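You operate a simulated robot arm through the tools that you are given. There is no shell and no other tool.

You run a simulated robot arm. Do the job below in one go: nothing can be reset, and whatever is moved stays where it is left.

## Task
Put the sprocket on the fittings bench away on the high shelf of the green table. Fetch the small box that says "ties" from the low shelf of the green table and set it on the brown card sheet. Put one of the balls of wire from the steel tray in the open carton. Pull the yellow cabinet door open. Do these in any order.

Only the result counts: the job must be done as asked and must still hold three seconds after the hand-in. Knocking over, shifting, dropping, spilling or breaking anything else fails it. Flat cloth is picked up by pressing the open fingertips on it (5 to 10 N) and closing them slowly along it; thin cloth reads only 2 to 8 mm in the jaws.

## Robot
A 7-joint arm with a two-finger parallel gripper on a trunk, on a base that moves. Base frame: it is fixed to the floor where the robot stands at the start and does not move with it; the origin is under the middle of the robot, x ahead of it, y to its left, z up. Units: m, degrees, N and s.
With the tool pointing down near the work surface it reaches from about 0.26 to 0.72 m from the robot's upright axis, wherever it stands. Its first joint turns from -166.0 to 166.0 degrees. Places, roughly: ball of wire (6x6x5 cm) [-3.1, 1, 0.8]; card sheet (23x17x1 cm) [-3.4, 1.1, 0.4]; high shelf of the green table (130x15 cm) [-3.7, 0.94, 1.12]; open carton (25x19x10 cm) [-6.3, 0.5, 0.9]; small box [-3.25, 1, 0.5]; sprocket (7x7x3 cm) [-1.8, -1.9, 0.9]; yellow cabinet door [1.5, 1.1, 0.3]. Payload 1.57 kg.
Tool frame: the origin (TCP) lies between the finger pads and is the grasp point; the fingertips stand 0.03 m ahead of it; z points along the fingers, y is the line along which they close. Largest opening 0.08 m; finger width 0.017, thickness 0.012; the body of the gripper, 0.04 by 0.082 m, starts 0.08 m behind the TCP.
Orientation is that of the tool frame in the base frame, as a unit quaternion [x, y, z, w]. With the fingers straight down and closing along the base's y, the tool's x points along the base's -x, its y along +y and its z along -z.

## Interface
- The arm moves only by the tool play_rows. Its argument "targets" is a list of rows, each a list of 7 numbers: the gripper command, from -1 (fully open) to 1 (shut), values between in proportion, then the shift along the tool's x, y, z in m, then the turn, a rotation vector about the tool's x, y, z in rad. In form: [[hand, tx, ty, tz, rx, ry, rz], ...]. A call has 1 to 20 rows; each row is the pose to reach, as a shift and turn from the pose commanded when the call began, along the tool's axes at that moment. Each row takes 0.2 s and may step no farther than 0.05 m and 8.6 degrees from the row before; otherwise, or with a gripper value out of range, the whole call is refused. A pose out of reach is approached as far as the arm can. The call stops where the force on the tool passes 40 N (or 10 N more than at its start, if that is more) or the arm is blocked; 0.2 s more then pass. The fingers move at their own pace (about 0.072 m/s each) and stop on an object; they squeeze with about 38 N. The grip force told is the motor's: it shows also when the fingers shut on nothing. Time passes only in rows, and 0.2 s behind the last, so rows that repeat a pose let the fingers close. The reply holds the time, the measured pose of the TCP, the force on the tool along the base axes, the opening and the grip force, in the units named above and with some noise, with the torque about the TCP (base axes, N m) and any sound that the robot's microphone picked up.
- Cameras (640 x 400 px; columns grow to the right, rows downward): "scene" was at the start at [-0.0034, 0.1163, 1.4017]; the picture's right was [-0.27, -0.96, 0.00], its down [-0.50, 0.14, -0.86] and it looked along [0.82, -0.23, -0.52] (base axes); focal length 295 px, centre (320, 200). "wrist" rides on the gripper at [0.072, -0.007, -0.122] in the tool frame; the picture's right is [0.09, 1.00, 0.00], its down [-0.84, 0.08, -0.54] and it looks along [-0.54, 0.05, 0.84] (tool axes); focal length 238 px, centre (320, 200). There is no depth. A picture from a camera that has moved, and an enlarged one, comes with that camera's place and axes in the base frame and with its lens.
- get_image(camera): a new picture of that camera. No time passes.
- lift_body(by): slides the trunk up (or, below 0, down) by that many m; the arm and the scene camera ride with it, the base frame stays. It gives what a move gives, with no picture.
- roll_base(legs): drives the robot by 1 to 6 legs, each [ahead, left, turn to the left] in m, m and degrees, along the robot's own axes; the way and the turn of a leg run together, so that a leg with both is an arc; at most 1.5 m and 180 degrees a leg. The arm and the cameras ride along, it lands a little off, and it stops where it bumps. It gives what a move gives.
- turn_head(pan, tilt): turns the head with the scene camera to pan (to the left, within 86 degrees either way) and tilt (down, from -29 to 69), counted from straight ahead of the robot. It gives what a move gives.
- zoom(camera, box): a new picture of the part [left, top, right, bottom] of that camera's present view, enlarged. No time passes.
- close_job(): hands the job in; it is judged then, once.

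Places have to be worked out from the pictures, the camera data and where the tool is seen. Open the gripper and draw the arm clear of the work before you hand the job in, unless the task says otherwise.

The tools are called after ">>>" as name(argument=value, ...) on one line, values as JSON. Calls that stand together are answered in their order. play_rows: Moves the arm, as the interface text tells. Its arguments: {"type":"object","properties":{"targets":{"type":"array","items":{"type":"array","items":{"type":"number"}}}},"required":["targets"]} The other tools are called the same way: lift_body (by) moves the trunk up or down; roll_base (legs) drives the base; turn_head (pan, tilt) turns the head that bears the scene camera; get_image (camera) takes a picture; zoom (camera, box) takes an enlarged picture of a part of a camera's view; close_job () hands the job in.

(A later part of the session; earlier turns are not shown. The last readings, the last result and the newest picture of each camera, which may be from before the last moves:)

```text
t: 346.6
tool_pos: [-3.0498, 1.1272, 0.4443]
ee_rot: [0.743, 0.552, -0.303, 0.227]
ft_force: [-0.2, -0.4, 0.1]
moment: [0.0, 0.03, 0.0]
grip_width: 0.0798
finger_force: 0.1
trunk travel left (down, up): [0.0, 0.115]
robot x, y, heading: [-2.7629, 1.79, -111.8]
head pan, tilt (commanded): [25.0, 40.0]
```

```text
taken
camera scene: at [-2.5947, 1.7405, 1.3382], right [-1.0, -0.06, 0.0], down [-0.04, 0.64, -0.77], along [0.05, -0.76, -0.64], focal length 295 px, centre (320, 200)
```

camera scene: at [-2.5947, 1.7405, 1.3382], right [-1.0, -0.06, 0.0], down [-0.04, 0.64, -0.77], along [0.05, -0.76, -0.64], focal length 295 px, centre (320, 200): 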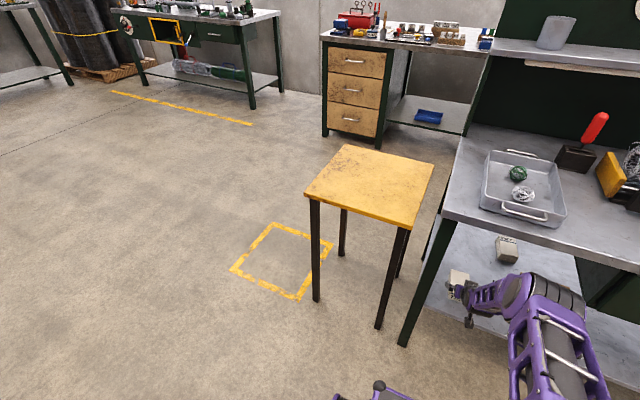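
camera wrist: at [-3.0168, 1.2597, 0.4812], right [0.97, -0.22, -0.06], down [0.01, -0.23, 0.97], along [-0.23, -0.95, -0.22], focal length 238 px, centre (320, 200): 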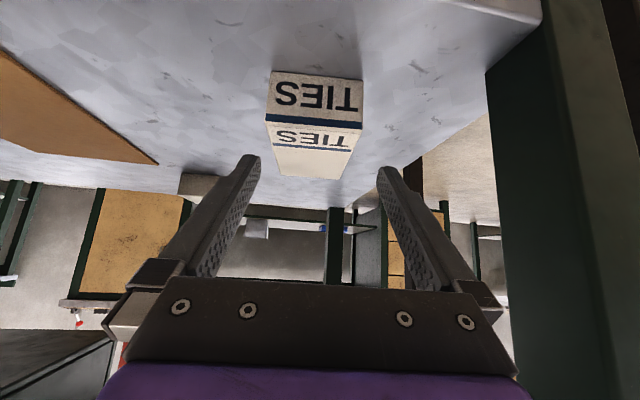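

The box is centred between the fingers (within 4 mm). I go the last 35 mm and close.

>>> play_rows(targets=[[-1, 0, -0.0015, 0.012, 0, 0, 0], [-1, 0, -0.003, 0.025, 0, 0, 0], [-1, 0, -0.003, 0.035, 0, 0, 0], [-0.3, 0, -0.003, 0.035, 0, 0, 0], [0.3, 0, -0.003, 0.035, 0, 0, 0], [1, 0, -0.003, 0.035, 0, 0, 0], [1, 0, -0.003, 0.035, 0, 0, 0], [1, 0, -0.003, 0.035, 0, 0, 0]])

>>> get_image(camera="wrist")

```text
t: 348.4
tool_pos: [-3.0632, 1.1049, 0.4224]
ee_rot: [0.743, 0.551, -0.304, 0.227]
ft_force: [-1.0, 1.0, 0.0]
moment: [-0.05, -0.02, -0.09]
grip_width: 0.0653
finger_force: 38.1
trunk travel left (down, up): [0.0, 0.115]
robot x, y, heading: [-2.7658, 1.7931, -111.6]
head pan, tilt (commanded): [25.0, 40.0]
```

```text
taken
camera wrist: at [-3.0282, 1.2382, 0.4579], right [0.97, -0.22, -0.06], down [0.01, -0.23, 0.97], along [-0.23, -0.95, -0.22], focal length 238 px, centre (320, 200)
```

wrist: 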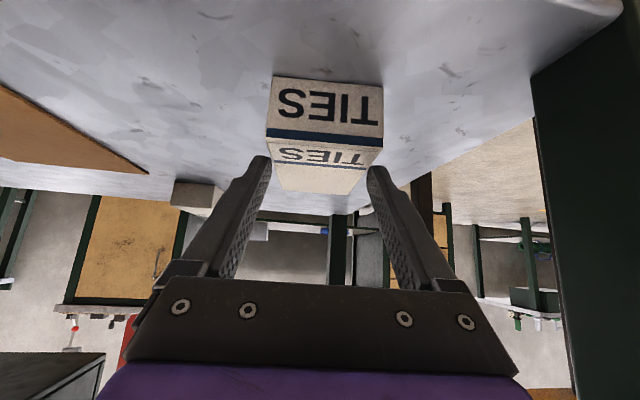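

Gripped at 65 mm. I lift the box 5 cm and check that it hangs level.

>>> play_rows(targets=[[1, -0.007, 0, -0.0071, 0, 0, 0], [1, -0.014, 0, -0.0142, 0, 0, 0], [1, -0.0245, 0, -0.0249, 0, 0, 0], [1, -0.035, 0, -0.0356, 0, 0, 0], [1, -0.035, 0, -0.0356, 0, 0, 0]])

>>> get_image(camera="wrist")

>>> get_image(camera="scene")

```text
t: 349.6
tool_pos: [-3.0623, 1.1073, 0.4689]
ee_rot: [0.743, 0.552, -0.302, 0.227]
ft_force: [-0.4, 0.8, -3.1]
moment: [0.13, -0.08, -0.01]
grip_width: 0.0653
finger_force: 37.8
trunk travel left (down, up): [0.0, 0.115]
robot x, y, heading: [-2.764, 1.7924, -111.7]
head pan, tilt (commanded): [25.0, 40.0]
```

```text
taken
camera wrist: at [-3.0283, 1.2396, 0.5069], right [0.97, -0.22, -0.06], down [0.01, -0.23, 0.97], along [-0.23, -0.95, -0.22], focal length 238 px, centre (320, 200)
```

wrist: 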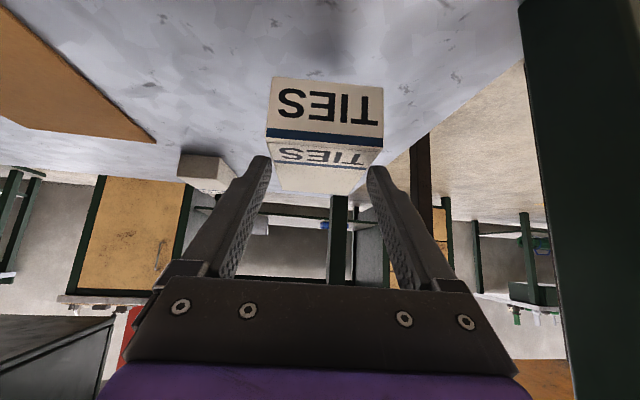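

```text
taken
camera scene: at [-2.5948, 1.7402, 1.3382], right [-1.0, -0.06, 0.0], down [-0.04, 0.64, -0.77], along [0.05, -0.76, -0.64], focal length 295 px, centre (320, 200)
```

scene: 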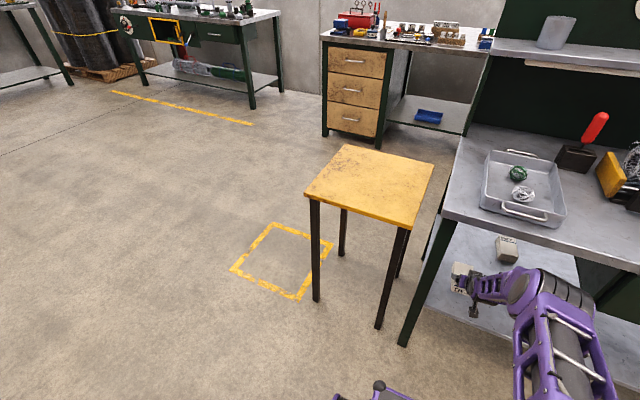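

The box is held level. The drawer unit hangs over part of the card, so I will bring the box in at an angle from the open left side: I back out, turn the robot about 31 degrees right, and line up.

>>> roll_base(legs=[[-0.15, 0, 0], [0, 0, -31.6]])

>>> get_image(camera="scene")

>>> get_image(camera="wrist")

```text
t: 350.9
tool_pos: [-3.0269, 1.2158, 0.4677]
ee_rot: [0.745, 0.55, -0.302, 0.225]
ft_force: [-0.7, -0.7, -3.2]
moment: [0.1, -0.02, 0.02]
grip_width: 0.0655
finger_force: 37.9
trunk travel left (down, up): [0.0, 0.115]
robot x, y, heading: [-2.723, 1.8944, -112.1]
head pan, tilt (commanded): [25.0, 40.0]
stopped in leg 1: the robot was blocked; the commanded pose is now the measured one
```

```text
taken
camera scene: at [-2.5552, 1.8438, 1.3382], right [-1.0, -0.05, 0.0], down [-0.03, 0.64, -0.77], along [0.04, -0.76, -0.64], focal length 295 px, centre (320, 200)
```

scene: 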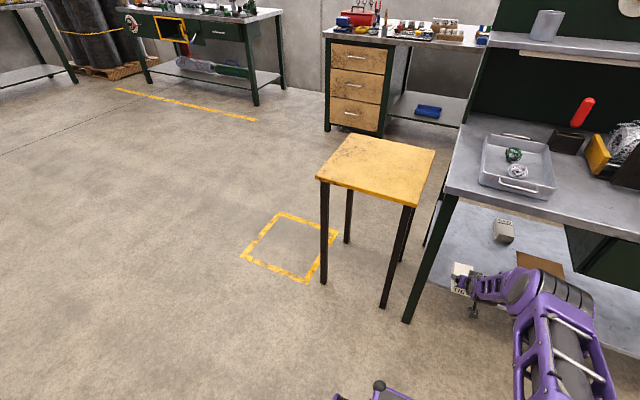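

```text
taken
camera wrist: at [-2.9922, 1.3476, 0.5057], right [0.97, -0.23, -0.06], down [0.01, -0.23, 0.97], along [-0.24, -0.94, -0.22], focal length 238 px, centre (320, 200)
```

wrist: 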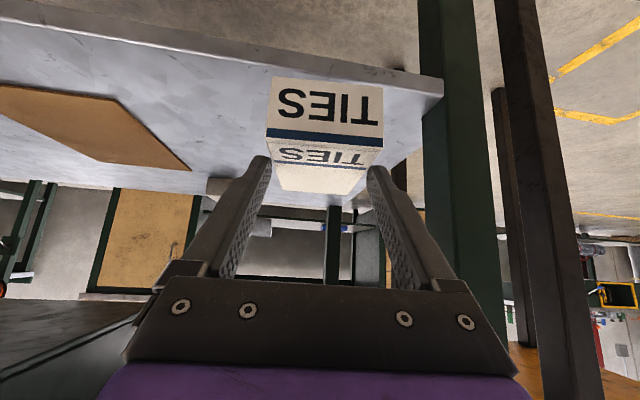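

The robot's back touched the post behind it, so there is no room to reverse. I go forward 0.11 m instead and turn there; the box stays above the shelf and below the drawer during this turn.

>>> roll_base(legs=[[0.11, 0, 0], [0, 0, -16]])

>>> get_image(camera="wrist")

>>> get_image(camera="scene")

```text
t: 353.1
tool_pos: [-3.2513, 1.2289, 0.4714]
ee_rot: [0.816, 0.436, -0.333, 0.179]
ft_force: [0.3, -0.3, -2.8]
moment: [0.11, -0.08, -0.02]
grip_width: 0.0653
finger_force: 38.0
trunk travel left (down, up): [0.0, 0.115]
robot x, y, heading: [-2.7646, 1.7963, -128.6]
head pan, tilt (commanded): [25.0, 40.0]
```

```text
taken
camera wrist: at [-3.1785, 1.3458, 0.5065], right [0.86, -0.5, -0.06], down [-0.06, -0.22, 0.97], along [-0.5, -0.84, -0.22], focal length 238 px, centre (320, 200)
```

wrist: 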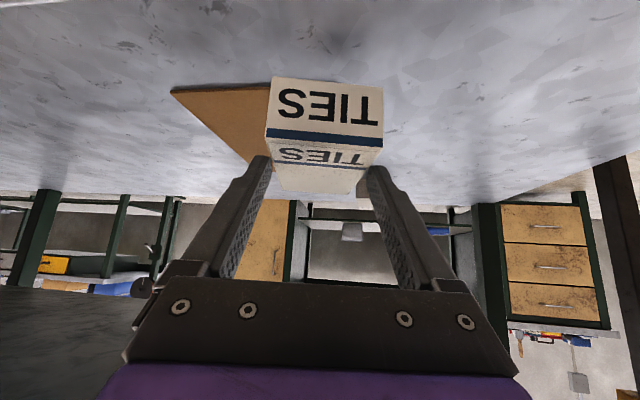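

```text
taken
camera scene: at [-2.6183, 1.6976, 1.3382], right [-0.97, 0.23, 0.0], down [0.15, 0.63, -0.77], along [-0.18, -0.74, -0.64], focal length 295 px, centre (320, 200)
```

scene: 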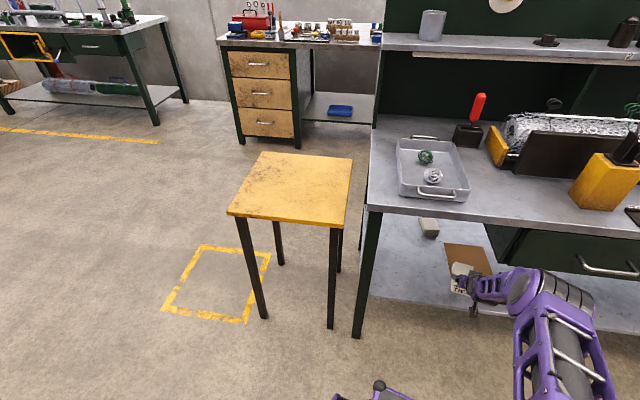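

The card's visible corner from the wrist camera fits my estimate (card centre near (-3.336, 1.144)). I turn 12 degrees more, shift left, and then advance so the box comes over the card from its open side.

>>> roll_base(legs=[[0, 0, -12], [0, 0.165, 0]])

>>> get_image(camera="wrist")

>>> get_image(camera="scene")

```text
t: 356.1
tool_pos: [-3.2524, 1.2146, 0.4698]
ee_rot: [0.857, 0.348, -0.352, 0.143]
ft_force: [-0.1, 0.8, -3.7]
moment: [0.1, -0.09, -0.01]
grip_width: 0.0655
finger_force: 38.2
trunk travel left (down, up): [0.0, 0.115]
robot x, y, heading: [-2.6593, 1.6671, -140.7]
head pan, tilt (commanded): [25.0, 40.0]
```

```text
taken
camera wrist: at [-3.1573, 1.3133, 0.5064], right [0.74, -0.67, -0.06], down [-0.1, -0.21, 0.97], along [-0.66, -0.71, -0.22], focal length 238 px, centre (320, 200)
```

wrist: 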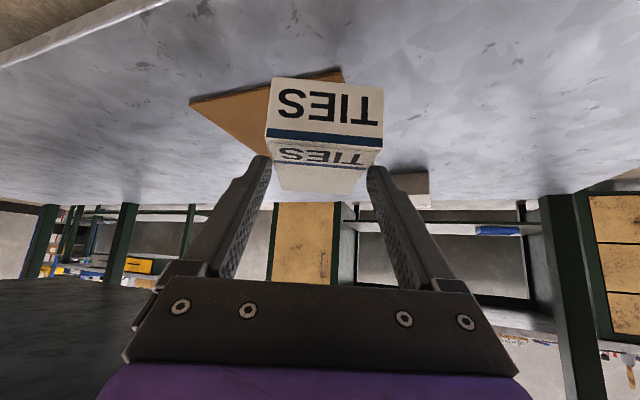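

```text
taken
camera scene: at [-2.5359, 1.5394, 1.3382], right [-0.9, 0.43, 0.0], down [0.28, 0.58, -0.77], along [-0.33, -0.69, -0.64], focal length 295 px, centre (320, 200)
```

scene: 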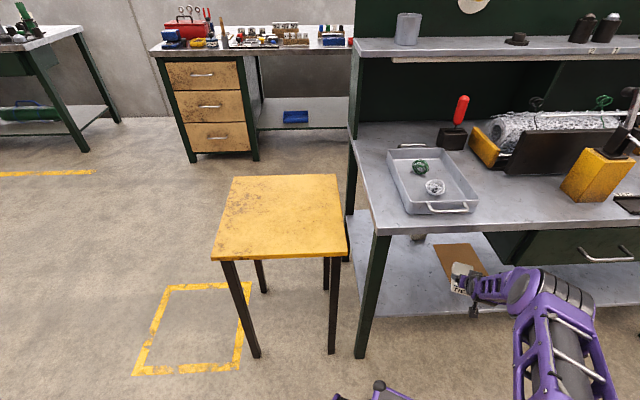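

The box is lined up with the card. I lower it by 25 mm first (still clear of the card) to stay below the drawer, then advance 0.09 m over the card.

>>> play_rows(targets=[[1, 0.009, 0, 0.009, 0, 0, 0], [1, 0.0176, 0, 0.0178, 0, 0, 0], [1, 0.0176, 0, 0.0178, 0, 0, 0]])

>>> roll_base(legs=[[0.092, 0, 0]])

>>> get_image(camera="wrist")

>>> zoom(camera="scene", box=[380, 200, 640, 380])

```text
t: 356.9
tool_pos: [-3.2517, 1.2129, 0.4446]
ee_rot: [0.858, 0.348, -0.35, 0.143]
ft_force: [0.4, 0.1, -2.9]
moment: [0.06, -0.08, 0.0]
grip_width: 0.0656
finger_force: 38.2
trunk travel left (down, up): [0.0, 0.115]
robot x, y, heading: [-2.6555, 1.6655, -140.5]
head pan, tilt (commanded): [25.0, 40.0]
```

```text
t: 358.1
tool_pos: [-3.3236, 1.1524, 0.4436]
ee_rot: [0.857, 0.348, -0.351, 0.143]
ft_force: [-0.1, 0.5, -3.8]
moment: [0.09, -0.08, 0.01]
grip_width: 0.0654
finger_force: 38.1
trunk travel left (down, up): [0.0, 0.115]
robot x, y, heading: [-2.7293, 1.607, -140.8]
head pan, tilt (commanded): [25.0, 40.0]
```

```text
taken
camera wrist: at [-3.2288, 1.2519, 0.4809], right [0.74, -0.67, -0.06], down [-0.1, -0.21, 0.97], along [-0.66, -0.72, -0.22], focal length 238 px, centre (320, 200)
```

wrist: 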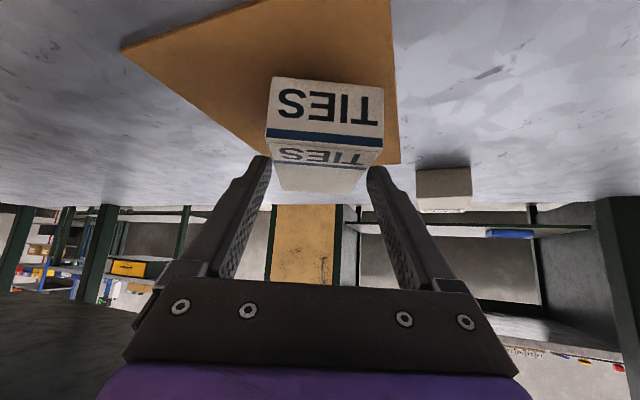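

```text
2.22 times, centred on (510, 290) of scene
camera zoom: at [-2.6077, 1.4804, 1.3382], right [-0.9, 0.43, 0.0], down [0.28, 0.58, -0.77], along [-0.33, -0.69, -0.64], focal length 656 px, centre (-102, 0)
```

zoom: 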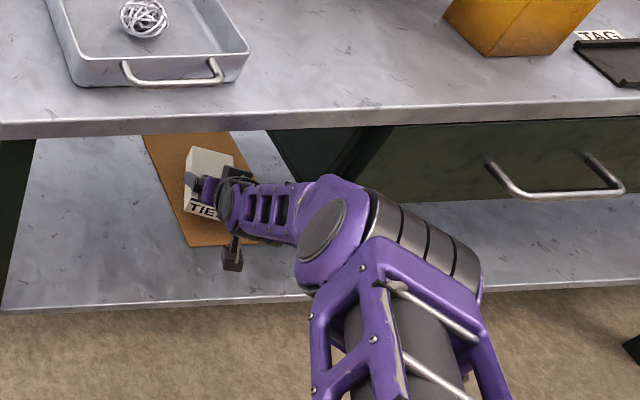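

The box hangs over the card, its front right corner only about 4 mm inside the card's edge. I shift it 12 mm further onto the card and lower in small steps.

>>> play_rows(targets=[[1, -0.0033, -0.0111, 0.0032, 0, 0, 0], [1, 0.0002, -0.0111, 0.0068, 0, 0, 0], [1, 0.0037, -0.0111, 0.0103, 0, 0, 0], [1, 0.0037, -0.0111, 0.0103, 0, 0, 0]])

>>> get_image(camera="wrist")

```text
t: 359.1
tool_pos: [-3.3327, 1.1554, 0.4341]
ee_rot: [0.857, 0.349, -0.35, 0.144]
ft_force: [0.4, 0.3, -3.1]
moment: [0.08, -0.07, 0.0]
grip_width: 0.0653
finger_force: 38.1
trunk travel left (down, up): [0.0, 0.115]
robot x, y, heading: [-2.7345, 1.6091, -140.5]
head pan, tilt (commanded): [25.0, 40.0]
```

```text
taken
camera wrist: at [-3.2395, 1.2566, 0.4703], right [0.74, -0.67, -0.06], down [-0.1, -0.21, 0.97], along [-0.66, -0.72, -0.22], focal length 238 px, centre (320, 200)
```

wrist: 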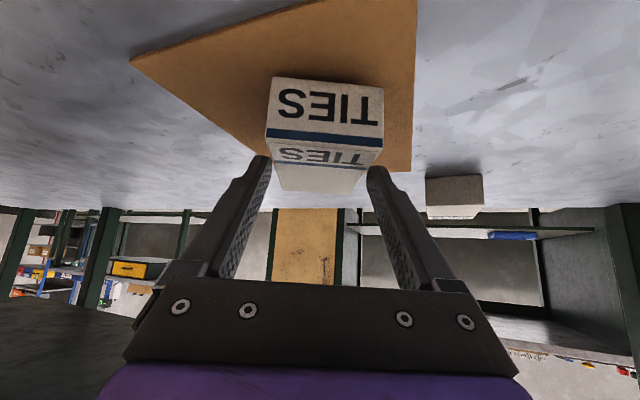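

The box is well inside the card outline now. I lower it the last bit in 2 mm steps until it touches.

>>> play_rows(targets=[[1, 0.0014, 0, 0.0014, 0, 0, 0], [1, 0.0028, 0, 0.0028, 0, 0, 0], [1, 0.0042, 0, 0.0042, 0, 0, 0], [1, 0.0042, 0, 0.0042, 0, 0, 0]])

```text
t: 360.1
tool_pos: [-3.3344, 1.1574, 0.4288]
ee_rot: [0.858, 0.349, -0.35, 0.143]
ft_force: [-0.7, 0.0, -2.4]
moment: [0.08, -0.06, 0.01]
grip_width: 0.0657
finger_force: 38.1
trunk travel left (down, up): [0.0, 0.115]
robot x, y, heading: [-2.7329, 1.6073, -140.4]
head pan, tilt (commanded): [25.0, 40.0]
```

>>> play_rows(targets=[[1, 0.0014, 0, 0.0014, 0, 0, 0], [1, 0.0028, 0, 0.0028, 0, 0, 0], [1, 0.0028, 0, 0.0028, 0, 0, 0]])

```text
t: 360.9
tool_pos: [-3.334, 1.1581, 0.4254]
ee_rot: [0.857, 0.349, -0.351, 0.143]
ft_force: [0.3, 0.2, 1.8]
moment: [-0.25, 0.22, 0.01]
grip_width: 0.0657
finger_force: 38.0
trunk travel left (down, up): [0.0, 0.115]
robot x, y, heading: [-2.7328, 1.6081, -140.6]
head pan, tilt (commanded): [25.0, 40.0]
```

Contact: the load has gone from the hand (force +1.8 N), so the box rests on the card. I open the fingers and draw back 45 mm along the finger direction.

>>> play_rows(targets=[[0.6, 0, 0, 0, 0, 0, 0], [0, 0, 0, 0, 0, 0, 0], [-1, 0, 0, 0, 0, 0, 0], [-1, 0, 0, 0, 0, 0, 0], [-1, 0, 0, -0.015, 0, 0, 0], [-1, 0, 0, -0.03, 0, 0, 0], [-1, 0, 0, -0.045, 0, 0, 0]])

>>> get_image(camera="wrist")

>>> zoom(camera="scene", box=[380, 200, 640, 380])

```text
t: 362.4
tool_pos: [-3.3106, 1.1825, 0.4549]
ee_rot: [0.857, 0.349, -0.35, 0.143]
ft_force: [0.4, 0.8, -0.1]
moment: [-0.01, 0.02, 0.01]
grip_width: 0.0802
finger_force: 0.2
trunk travel left (down, up): [0.0, 0.115]
robot x, y, heading: [-2.727, 1.6107, -140.2]
head pan, tilt (commanded): [25.0, 40.0]
```

```text
taken
camera wrist: at [-3.2177, 1.2812, 0.492], right [0.74, -0.67, -0.06], down [-0.1, -0.21, 0.97], along [-0.66, -0.72, -0.22], focal length 238 px, centre (320, 200)
```

wrist: 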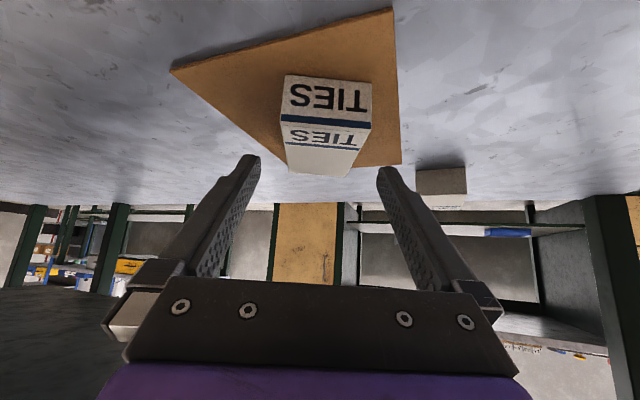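

```text
2.22 times, centred on (510, 290) of scene
camera zoom: at [-2.6076, 1.4805, 1.3382], right [-0.9, 0.43, 0.0], down [0.28, 0.58, -0.77], along [-0.33, -0.69, -0.64], focal length 656 px, centre (-102, 0)
```

zoom: 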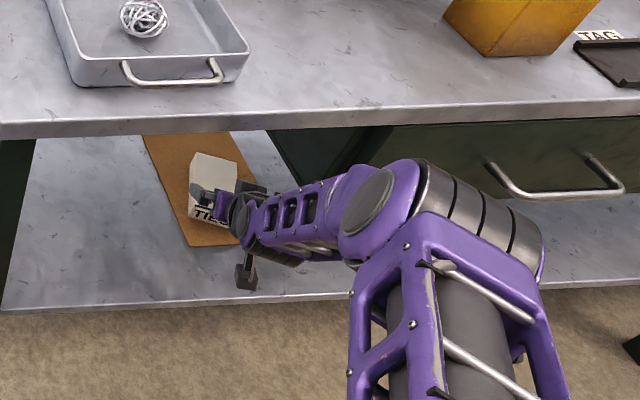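

The TIES box lies fully on the card. I back the base 0.1 m, then retract the hand outward while pitching it steeper.

>>> roll_base(legs=[[-0.1, 0, 0]])

>>> play_rows(targets=[[-1, 0.0102, 0, -0.0206, 0, 0.058, 0], [-1, 0.0203, 0, -0.0411, 0, 0.116, 0], [-1, 0.0305, 0, -0.0617, 0, 0.174, 0], [-1, 0.0407, 0, -0.0823, 0, 0.233, 0], [-1, 0.0508, 0, -0.1028, 0, 0.291, 0], [-1, 0.061, 0, -0.1234, 0, 0.349, 0]])

>>> get_image(camera="wrist")

>>> get_image(camera="scene")

```text
t: 363.6
tool_pos: [-3.2357, 1.2478, 0.4553]
ee_rot: [0.858, 0.347, -0.351, 0.142]
ft_force: [0.2, 0.7, -0.7]
moment: [0.01, 0.01, 0.0]
grip_width: 0.08
finger_force: 0.0
trunk travel left (down, up): [0.0, 0.115]
robot x, y, heading: [-2.6502, 1.6699, -140.8]
head pan, tilt (commanded): [25.0, 40.0]
```

```text
t: 365.0
tool_pos: [-3.1407, 1.3386, 0.5008]
ee_rot: [0.906, 0.367, -0.195, 0.08]
ft_force: [0.5, -0.2, 0.5]
moment: [0.04, 0.01, 0.01]
grip_width: 0.0801
finger_force: 0.1
trunk travel left (down, up): [0.0, 0.115]
robot x, y, heading: [-2.6491, 1.6707, -140.6]
head pan, tilt (commanded): [25.0, 40.0]
```

```text
taken
camera wrist: at [-3.0617, 1.4239, 0.5816], right [0.75, -0.66, -0.04], down [-0.33, -0.43, 0.84], along [-0.57, -0.62, -0.54], focal length 238 px, centre (320, 200)
```

wrist: 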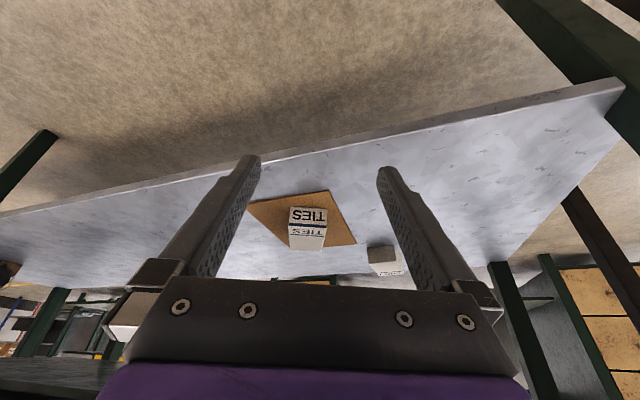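

```text
taken
camera scene: at [-2.5301, 1.5441, 1.3382], right [-0.9, 0.43, 0.0], down [0.28, 0.58, -0.77], along [-0.33, -0.69, -0.64], focal length 295 px, centre (320, 200)
```

scene: 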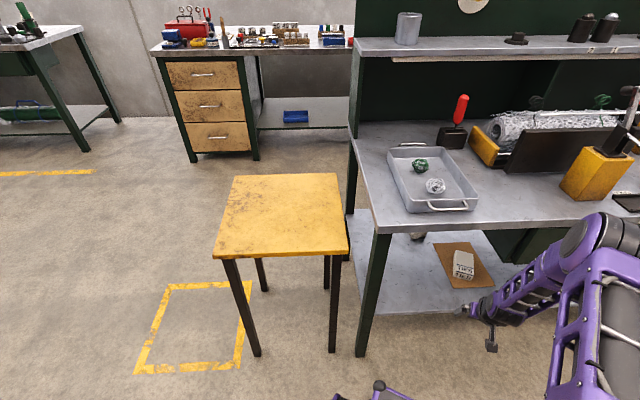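

TIES box on the card and sprocket on the shelf are both visible and fine. I raise the arm straight up in front of the table to the carry height with the tool vertical.

>>> play_rows(targets=[[-1, -0.0126, 0, -0.0382, 0, 0.0304, 0], [-1, -0.0251, 0, -0.0764, 0, 0.0609, 0], [-1, -0.0377, 0, -0.1146, 0, 0.0913, 0], [-1, -0.0503, 0, -0.1529, 0, 0.1217, 0], [-1, -0.0629, 0, -0.1911, 0, 0.1521, 0], [-1, -0.0754, 0, -0.2293, 0, 0.1826, 0], [-1, -0.088, 0, -0.2675, 0, 0.213, 0], [-1, -0.1006, 0, -0.3057, 0, 0.2434, 0], [-1, -0.1131, 0, -0.3439, 0, 0.2739, 0], [-1, -0.1257, 0, -0.3821, 0, 0.3043, 0], [-1, -0.1383, 0, -0.4204, 0, 0.3347, 0], [-1, -0.1509, 0, -0.4586, 0, 0.3651, 0], [-1, -0.1634, 0, -0.4968, 0, 0.3956, 0], [-1, -0.176, 0, -0.535, 0, 0.426, 0]])

>>> get_image(camera="wrist")

>>> get_image(camera="scene")

```text
t: 368.0
tool_pos: [-3.0949, 1.3822, 1.0611]
ee_rot: [0.927, 0.376, 0.0, 0.0]
ft_force: [-1.4, -0.4, 0.1]
moment: [-0.03, -0.01, 0.0]
grip_width: 0.0799
finger_force: 0.1
trunk travel left (down, up): [0.0, 0.115]
robot x, y, heading: [-2.6502, 1.6709, -140.4]
head pan, tilt (commanded): [25.0, 40.0]
```

```text
taken
camera wrist: at [-3.0483, 1.4368, 1.1831], right [0.76, -0.65, 0.0], down [-0.55, -0.64, 0.54], along [-0.35, -0.41, -0.84], focal length 238 px, centre (320, 200)
```

wrist: 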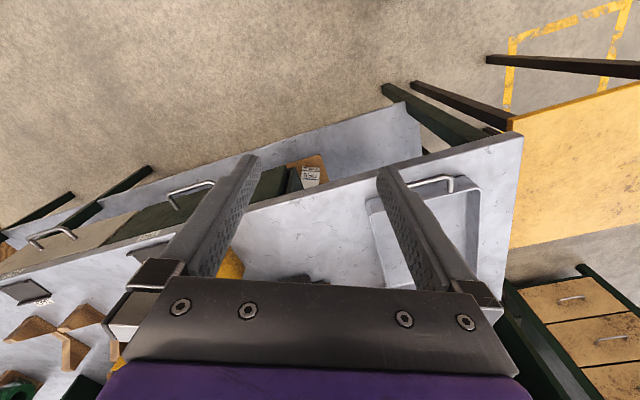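

```text
taken
camera scene: at [-2.5301, 1.5441, 1.3382], right [-0.9, 0.43, 0.0], down [0.28, 0.58, -0.77], along [-0.33, -0.69, -0.64], focal length 295 px, centre (320, 200)
```

scene: 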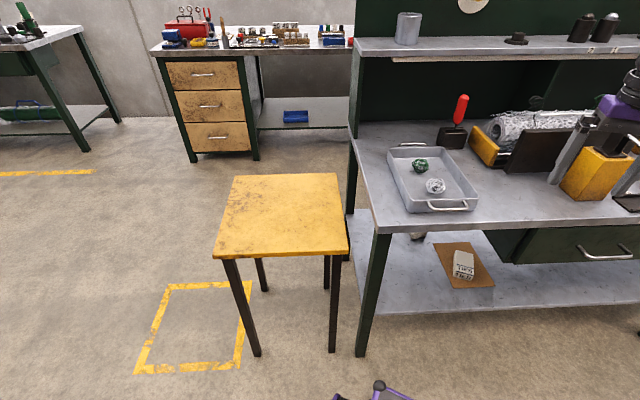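

Next the wire ball. The silver one is near (-3.146, 1.058) in the tray. I drive 0.15 m ahead so it is within reach, then bring the hand above it with the fingers closing along the table.

>>> roll_base(legs=[[0.15, 0, 0]])

>>> play_rows(targets=[[-1, -0.0125, 0.0285, 0, 0, 0, -0.049], [-1, -0.025, 0.057, 0, 0, 0, -0.098], [-1, -0.0375, 0.0855, 0, 0, 0, -0.147], [-1, -0.05, 0.114, 0, 0, 0, -0.196], [-1, -0.0625, 0.1425, 0, 0, 0, -0.245], [-1, -0.075, 0.171, 0, 0, 0, -0.295], [-1, -0.0875, 0.19, 0, 0, 0, -0.344], [-1, -0.1, 0.209, 0, 0, 0, -0.393]])

>>> get_image(camera="wrist")

>>> get_image(camera="scene")

```text
t: 369.4
tool_pos: [-3.2132, 1.2883, 1.0609]
ee_rot: [0.927, 0.375, 0.0, 0.0]
ft_force: [1.7, 0.1, 0.4]
moment: [-0.03, 0.01, -0.04]
grip_width: 0.0799
finger_force: 0.0
trunk travel left (down, up): [0.0, 0.115]
robot x, y, heading: [-2.7694, 1.5752, -141.0]
head pan, tilt (commanded): [25.0, 40.0]
```

```text
t: 371.2
tool_pos: [-3.1389, 1.0674, 1.0621]
ee_rot: [0.836, 0.549, -0.001, 0.0]
ft_force: [0.5, -0.2, 0.2]
moment: [-0.02, 0.0, 0.04]
grip_width: 0.0799
finger_force: 0.0
trunk travel left (down, up): [0.0, 0.115]
robot x, y, heading: [-2.7683, 1.5778, -140.8]
head pan, tilt (commanded): [25.0, 40.0]
```

```text
taken
camera wrist: at [-3.1159, 1.1358, 1.1833], right [0.95, -0.31, 0.0], down [-0.26, -0.8, 0.54], along [-0.17, -0.52, -0.84], focal length 238 px, centre (320, 200)
```

wrist: 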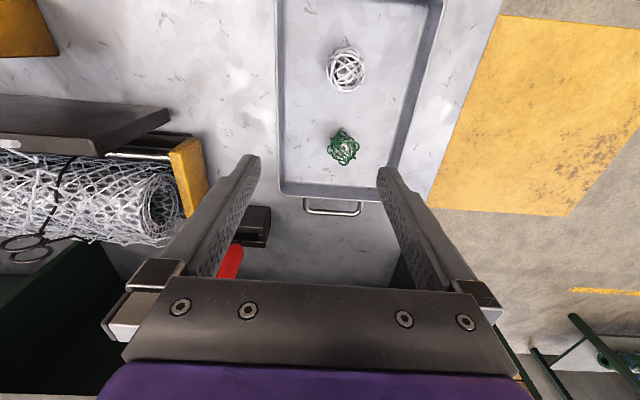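

```text
taken
camera scene: at [-2.6462, 1.4494, 1.3382], right [-0.9, 0.44, 0.0], down [0.28, 0.58, -0.77], along [-0.33, -0.69, -0.64], focal length 295 px, centre (320, 200)
```

scene: 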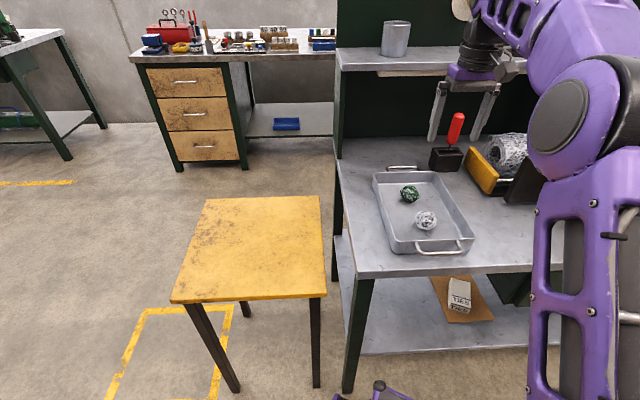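

Combining both cameras the silver ball is at (-3.0935, 1.102, 0.85). I move above it and descend to 0.95 for a check.

>>> play_rows(targets=[[-1, 0.025, 0.014, 0.02, 0, 0, 0], [-1, 0.0498, 0.0279, 0.045, 0, 0, 0], [-1, 0.0498, 0.0279, 0.08, 0, 0, 0], [-1, 0.0498, 0.0279, 0.112, 0, 0, 0], [-1, 0.0498, 0.0279, 0.112, 0, 0, 0]])

>>> get_image(camera="wrist")

>>> zoom(camera="scene", box=[340, 80, 540, 270])

```text
t: 372.4
tool_pos: [-3.0971, 1.1038, 0.9472]
ee_rot: [0.837, 0.548, -0.001, 0.001]
ft_force: [-0.5, 0.3, -0.8]
moment: [0.0, -0.03, -0.02]
grip_width: 0.0799
finger_force: 0.1
trunk travel left (down, up): [0.0, 0.115]
robot x, y, heading: [-2.7663, 1.5764, -141.1]
head pan, tilt (commanded): [25.0, 40.0]
```

```text
taken
camera wrist: at [-3.0732, 1.1714, 1.0695], right [0.95, -0.31, 0.0], down [-0.26, -0.8, 0.54], along [-0.17, -0.52, -0.84], focal length 238 px, centre (320, 200)
```

wrist: 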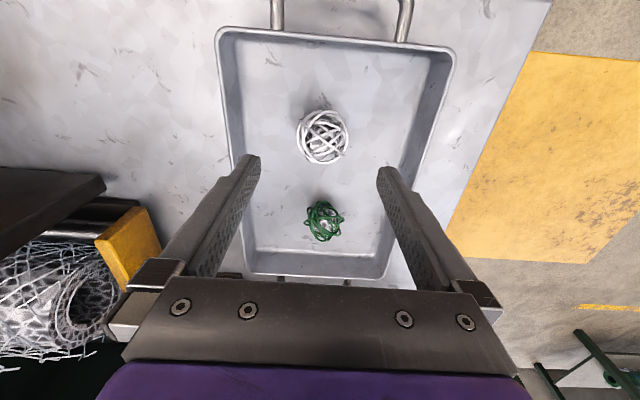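

```text
2.11 times, centred on (440, 175) of scene
camera zoom: at [-2.6462, 1.4492, 1.3382], right [-0.9, 0.44, 0.0], down [0.28, 0.58, -0.77], along [-0.33, -0.69, -0.64], focal length 621 px, centre (67, 253)
```

zoom: 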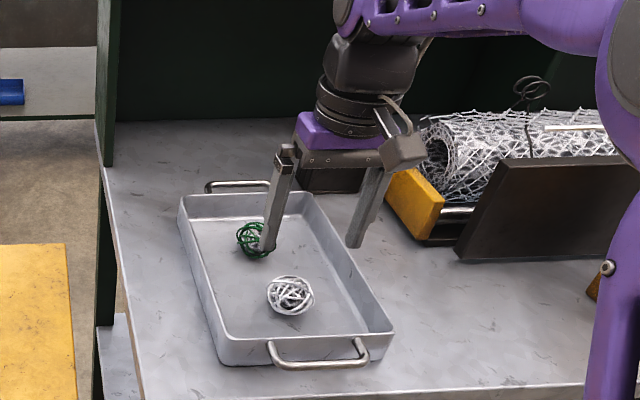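

The ball is right under the TCP. I descend to z 0.862 and close the fingers on it.

>>> play_rows(targets=[[-1, 0, 0.0017, 0.035, 0, 0, 0], [-1, 0.0005, 0.0035, 0.065, 0, 0, 0], [-1, 0.0005, 0.0035, 0.085, 0, 0, 0], [-1, 0.0005, 0.0035, 0.085, 0, 0, 0]])

>>> get_image(camera="wrist")

```text
t: 373.4
tool_pos: [-3.0904, 1.1039, 0.8629]
ee_rot: [0.836, 0.548, -0.001, 0.0]
ft_force: [-1.3, 0.0, -0.1]
moment: [0.0, 0.0, -0.01]
grip_width: 0.08
finger_force: 0.0
trunk travel left (down, up): [0.0, 0.115]
robot x, y, heading: [-2.7664, 1.5773, -140.9]
head pan, tilt (commanded): [25.0, 40.0]
```

```text
taken
camera wrist: at [-3.0683, 1.171, 0.9842], right [0.95, -0.31, 0.0], down [-0.26, -0.8, 0.54], along [-0.17, -0.52, -0.84], focal length 238 px, centre (320, 200)
```

wrist: 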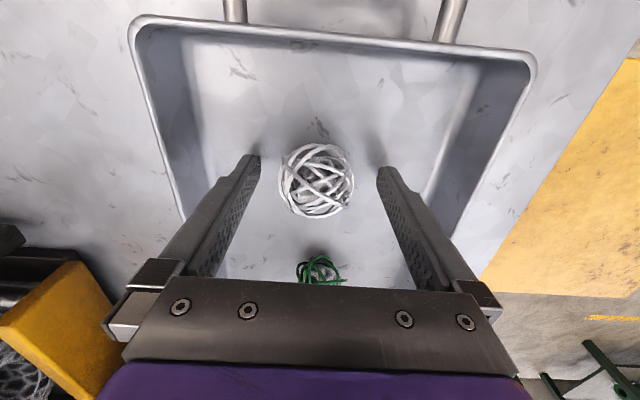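

The ball sits exactly between the fingers. I close and lift.

>>> play_rows(targets=[[-0.3, 0, 0, 0, 0, 0, 0], [0.2, 0, 0, 0, 0, 0, 0], [0.5, 0, 0, 0, 0, 0, 0], [1, 0, 0, 0, 0, 0, 0], [1, 0, 0, 0, 0, 0, 0], [1, 0, 0, -0.01, 0, 0, 0], [1, 0, 0, -0.03, 0, 0, 0], [1, 0, 0, -0.06, 0, 0, 0], [1, 0, 0, -0.1, 0, 0, 0], [1, 0, 0, -0.14, 0, 0, 0]])

>>> get_image(camera="wrist")

```text
t: 375.6
tool_pos: [-3.0895, 1.1009, 1.0041]
ee_rot: [0.836, 0.549, -0.001, 0.0]
ft_force: [-0.7, 0.7, 0.2]
moment: [0.0, -0.06, 0.01]
grip_width: 0.0517
finger_force: 38.0
trunk travel left (down, up): [0.0, 0.115]
robot x, y, heading: [-2.7679, 1.5768, -140.9]
head pan, tilt (commanded): [25.0, 40.0]
```

```text
taken
camera wrist: at [-3.0671, 1.1684, 1.1256], right [0.95, -0.31, 0.0], down [-0.26, -0.8, 0.54], along [-0.17, -0.52, -0.84], focal length 238 px, centre (320, 200)
```

wrist: 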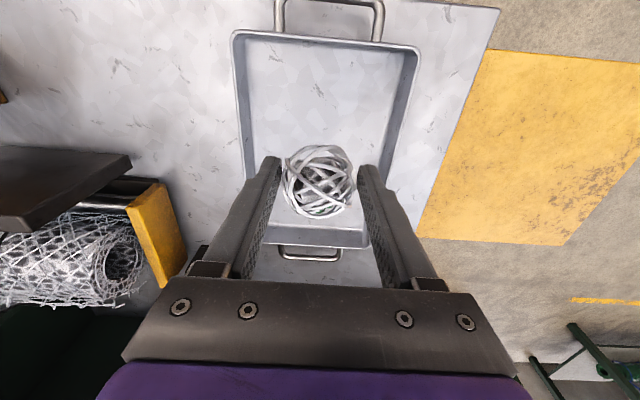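

The silver ball is held at 52 mm. I check with the scene camera that the green ball stayed in the tray.

>>> zoom(camera="scene", box=[340, 80, 540, 270])

```text
2.11 times, centred on (440, 175) of scene
camera zoom: at [-2.6463, 1.4491, 1.3382], right [-0.9, 0.44, 0.0], down [0.28, 0.58, -0.77], along [-0.33, -0.69, -0.64], focal length 621 px, centre (67, 253)
```

zoom: 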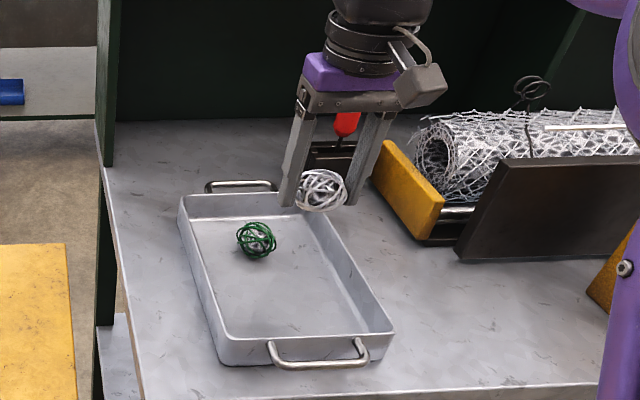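

The green ball is still in the tray. I retract the arm with the silver ball to the carry pose in front of the robot.

>>> play_rows(targets=[[1, 0.0, 0, -0.03, 0, 0, 0], [1, 0.0207, -0.0127, -0.05, 0, 0, 0.06], [1, 0.0414, -0.0254, -0.065, 0, 0, 0.12], [1, 0.0621, -0.0381, -0.08, 0, 0, 0.18], [1, 0.0828, -0.0509, -0.09, 0, 0, 0.24], [1, 0.1035, -0.0636, -0.095, 0, 0, 0.3], [1, 0.1242, -0.0763, -0.1, 0, 0, 0.36], [1, 0.1449, -0.089, -0.1, 0, 0, 0.42], [1, 0.1656, -0.1017, -0.1, 0, 0, 0.48]])

>>> lift_body(by=0.05)

>>> turn_head(pan=0, tilt=30)

>>> roll_base(legs=[[0, 0, -62.4]])

>>> get_image(camera="scene")

```text
t: 377.6
tool_pos: [-3.1186, 1.2963, 1.0975]
ee_rot: [0.943, 0.333, 0.004, -0.001]
ft_force: [0.1, -0.5, -0.7]
moment: [0.02, 0.0, -0.02]
grip_width: 0.0517
finger_force: 38.1
trunk travel left (down, up): [0.0, 0.115]
robot x, y, heading: [-2.7667, 1.5805, -140.8]
head pan, tilt (commanded): [25.0, 40.0]
```

```text
t: 378.5
tool_pos: [-3.1186, 1.2948, 1.1496]
ee_rot: [0.942, 0.334, 0.005, 0.0]
ft_force: [-0.1, -0.4, -0.3]
moment: [-0.03, -0.01, 0.03]
grip_width: 0.0512
finger_force: 37.8
trunk travel left (down, up): [-0.05, 0.065]
robot x, y, heading: [-2.7718, 1.5787, -140.8]
head pan, tilt (commanded): [25.0, 40.0]
```

```text
t: 379.4
tool_pos: [-3.1172, 1.2951, 1.1538]
ee_rot: [0.943, 0.334, -0.001, 0.001]
ft_force: [0.3, 0.1, -1.0]
moment: [0.02, 0.02, 0.02]
grip_width: 0.0517
finger_force: 38.2
trunk travel left (down, up): [-0.05, 0.065]
robot x, y, heading: [-2.7681, 1.5774, -140.7]
head pan, tilt (commanded): [0.0, 30.0]
```

```text
t: 382.6
tool_pos: [-3.1758, 1.7658, 1.153]
ee_rot: [0.977, -0.211, -0.002, 0.0]
ft_force: [0.1, -0.1, 0.5]
moment: [0.04, 0.02, -0.02]
grip_width: 0.0514
finger_force: 37.9
trunk travel left (down, up): [-0.05, 0.065]
robot x, y, heading: [-2.7695, 1.577, 155.7]
head pan, tilt (commanded): [0.0, 30.0]
```

```text
taken
camera scene: at [-2.8253, 1.4499, 1.4035], right [0.41, 0.91, 0.0], down [0.46, -0.21, -0.87], along [-0.79, 0.36, -0.5], focal length 295 px, centre (320, 200)
```

scene: 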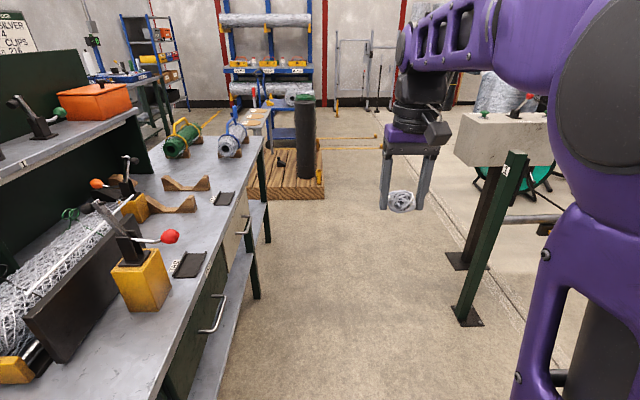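

The ball is held and the way east is clear. I reverse through the gap between stool and pedestal, centred in it.

>>> roll_base(legs=[[-0.25, 0.05, 1], [-1.0, 0, 0]])

>>> get_image(camera="scene")

```text
t: 389.4
tool_pos: [-2.0326, 1.2121, 1.1534]
ee_rot: [0.979, -0.203, 0.0, 0.001]
ft_force: [0.5, 0.2, -1.4]
moment: [-0.01, 0.03, -0.01]
grip_width: 0.0508
finger_force: 37.7
trunk travel left (down, up): [-0.05, 0.065]
robot x, y, heading: [-1.621, 1.0264, 156.8]
head pan, tilt (commanded): [0.0, 30.0]
```

```text
taken
camera scene: at [-1.6777, 0.9025, 1.4035], right [0.4, 0.92, 0.0], down [0.46, -0.2, -0.87], along [-0.8, 0.34, -0.5], focal length 295 px, centre (320, 200)
```

scene: 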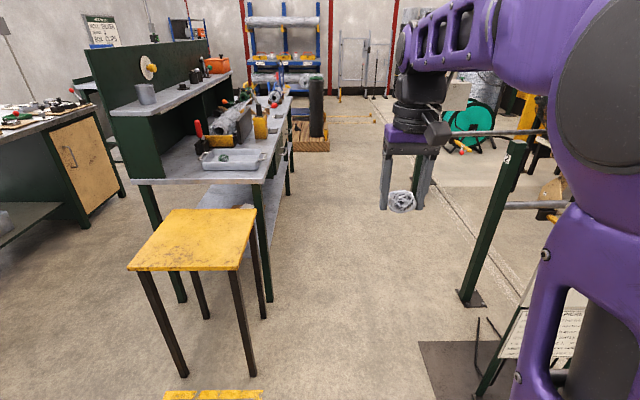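

Through the gap. I now move left (south) 1.48 m to the aisle behind the green table and look along it.

>>> roll_base(legs=[[-0.05, 1.48, 0]])

>>> get_image(camera="scene")

```text
t: 403.7
tool_pos: [-2.5576, -0.1825, 1.1531]
ee_rot: [0.982, -0.191, -0.001, 0.0]
ft_force: [0.3, -0.1, -0.2]
moment: [0.02, 0.0, 0.02]
grip_width: 0.0501
finger_force: 38.5
trunk travel left (down, up): [-0.05, 0.065]
robot x, y, heading: [-2.1439, -0.3512, 158.2]
head pan, tilt (commanded): [0.0, 30.0]
```

```text
taken
camera scene: at [-2.1943, -0.4813, 1.4035], right [0.37, 0.93, 0.0], down [0.46, -0.19, -0.87], along [-0.8, 0.32, -0.5], focal length 295 px, centre (320, 200)
```

scene: 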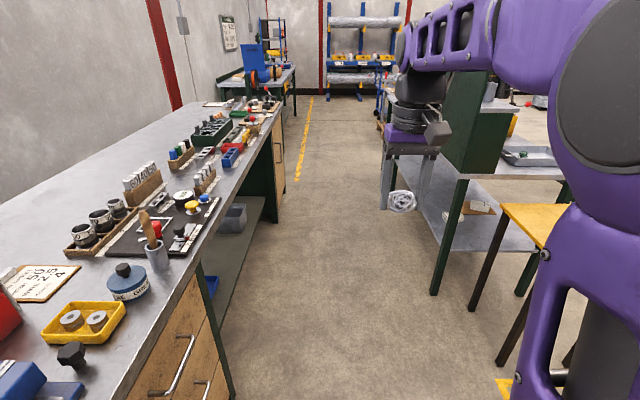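

The aisle is clear (bench at n = -1.73, table back at n = -0.65). I straighten and drive west along it.

>>> roll_base(legs=[[0, 0, -1.5], [1.4, 0, 0], [1.2, 0, 0]])

>>> get_image(camera="scene")

```text
t: 416.8
tool_pos: [-4.9413, 0.8865, 1.1524]
ee_rot: [0.977, -0.214, 0.0, 0.0]
ft_force: [1.1, 0.2, -1.4]
moment: [-0.03, 0.03, 0.0]
grip_width: 0.0501
finger_force: 37.8
trunk travel left (down, up): [-0.05, 0.065]
robot x, y, heading: [-4.5349, 0.6991, 155.2]
head pan, tilt (commanded): [0.0, 30.0]
```

```text
taken
camera scene: at [-4.5945, 0.5699, 1.4035], right [0.41, 0.91, 0.0], down [0.45, -0.21, -0.87], along [-0.79, 0.36, -0.5], focal length 295 px, centre (320, 200)
```

scene: 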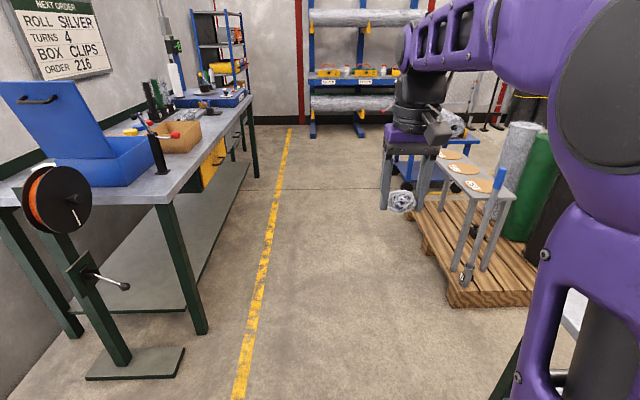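

The carton stands on the bench ahead on the left, near (-6.4, 0.52). I drive on until level with it, then turn to face the bench.

>>> roll_base(legs=[[0, 0, 1.4], [1.5, 0, 0], [0, 0, 90]])

>>> turn_head(pan=0, tilt=35)

>>> get_image(camera="scene")

>>> get_image(camera="wrist")

```text
t: 428.7
tool_pos: [-6.1067, 0.8521, 1.1536]
ee_rot: [0.817, 0.577, 0.0, 0.001]
ft_force: [0.2, -0.1, -0.3]
moment: [-0.01, -0.04, -0.01]
grip_width: 0.0501
finger_force: 37.8
trunk travel left (down, up): [-0.05, 0.065]
robot x, y, heading: [-5.9586, 1.2761, -109.4]
head pan, tilt (commanded): [0.0, 30.0]
```

```text
t: 429.4
tool_pos: [-6.1061, 0.8524, 1.1536]
ee_rot: [0.817, 0.577, 0.0, 0.001]
ft_force: [-1.2, -0.1, -1.1]
moment: [0.04, 0.01, 0.01]
grip_width: 0.0503
finger_force: 37.8
trunk travel left (down, up): [-0.05, 0.065]
robot x, y, heading: [-5.9565, 1.2724, -109.3]
head pan, tilt (commanded): [0.0, 35.0]
```

```text
taken
camera scene: at [-5.8222, 1.2297, 1.3958], right [-0.94, 0.33, 0.0], down [0.19, 0.54, -0.82], along [-0.27, -0.77, -0.57], focal length 295 px, centre (320, 200)
```

scene: 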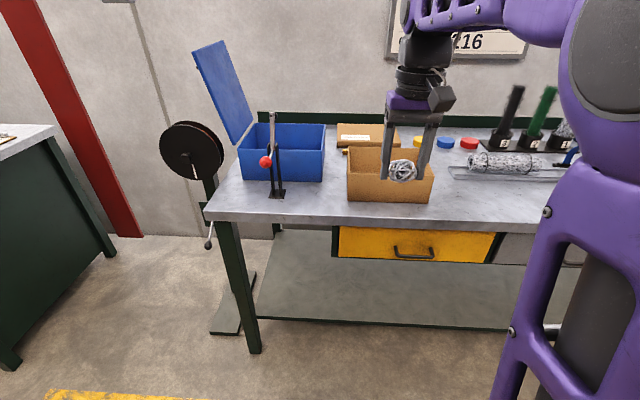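

```text
taken
camera wrist: at [-6.0878, 0.9213, 1.2752], right [0.97, -0.24, 0.0], down [-0.21, -0.81, 0.54], along [-0.13, -0.53, -0.84], focal length 238 px, centre (320, 200)
```

wrist: 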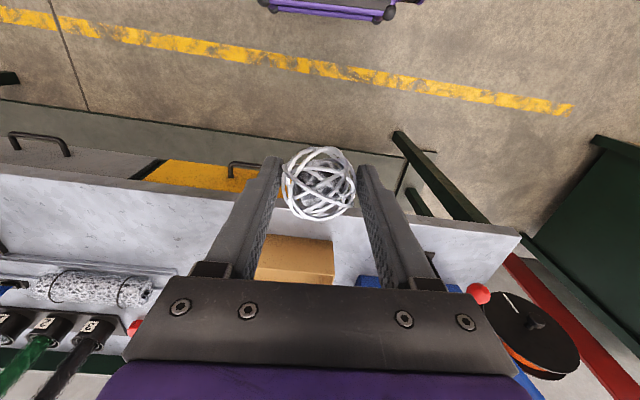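

I zoom in on the two brown boxes to be sure which is the open carton.

>>> zoom(camera="scene", box=[310, 100, 480, 220])

```text
3.33 times, centred on (395, 160) of scene
camera zoom: at [-5.8222, 1.2297, 1.3958], right [-0.94, 0.33, 0.0], down [0.19, 0.54, -0.82], along [-0.27, -0.77, -0.57], focal length 983 px, centre (70, 333)
```

zoom: 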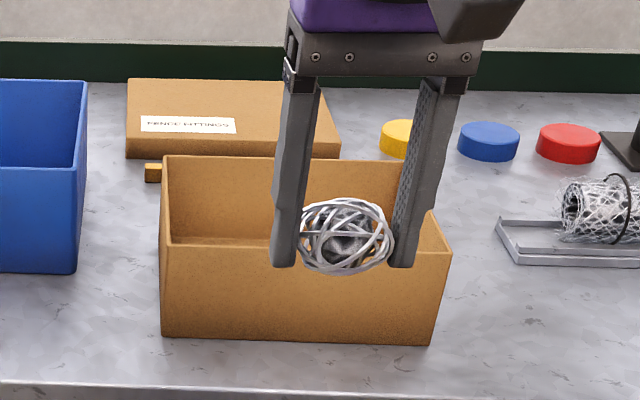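

The front brown box is the open carton (its lid lies behind it); its centre is at about (-6.319, 0.486), bench top 0.85, rim 0.95. I drive 0.28 m closer.

>>> roll_base(legs=[[0.28, 0, -4]])

>>> get_image(camera="wrist")

>>> get_image(camera="scene")

```text
t: 431.3
tool_pos: [-6.2344, 0.6065, 1.1534]
ee_rot: [0.835, 0.55, 0.0, 0.001]
ft_force: [0.0, -0.2, -0.4]
moment: [0.01, -0.01, -0.03]
grip_width: 0.0503
finger_force: 37.9
trunk travel left (down, up): [-0.05, 0.065]
robot x, y, heading: [-6.0521, 1.0198, -113.0]
head pan, tilt (commanded): [0.0, 35.0]
```

```text
taken
camera wrist: at [-6.2105, 0.6754, 1.2753], right [0.95, -0.31, 0.0], down [-0.26, -0.8, 0.54], along [-0.17, -0.52, -0.84], focal length 238 px, centre (320, 200)
```

wrist: 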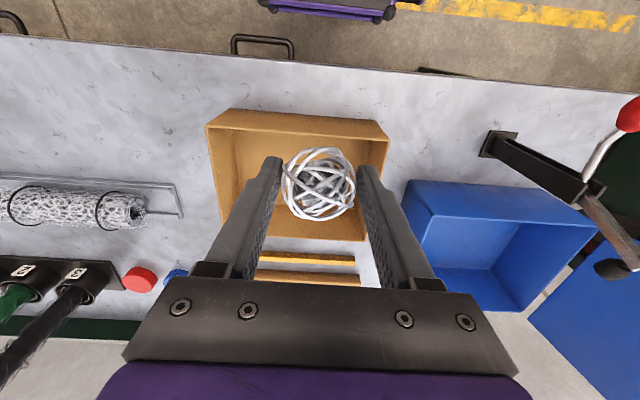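

```text
taken
camera scene: at [-5.9248, 0.9651, 1.3958], right [-0.92, 0.39, 0.0], down [0.23, 0.53, -0.82], along [-0.32, -0.75, -0.57], focal length 295 px, centre (320, 200)
```

scene: 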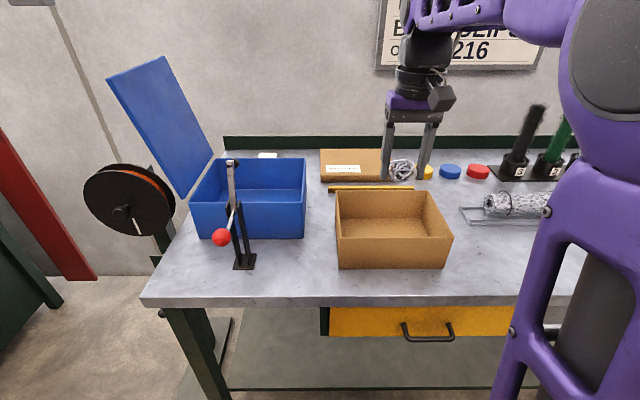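

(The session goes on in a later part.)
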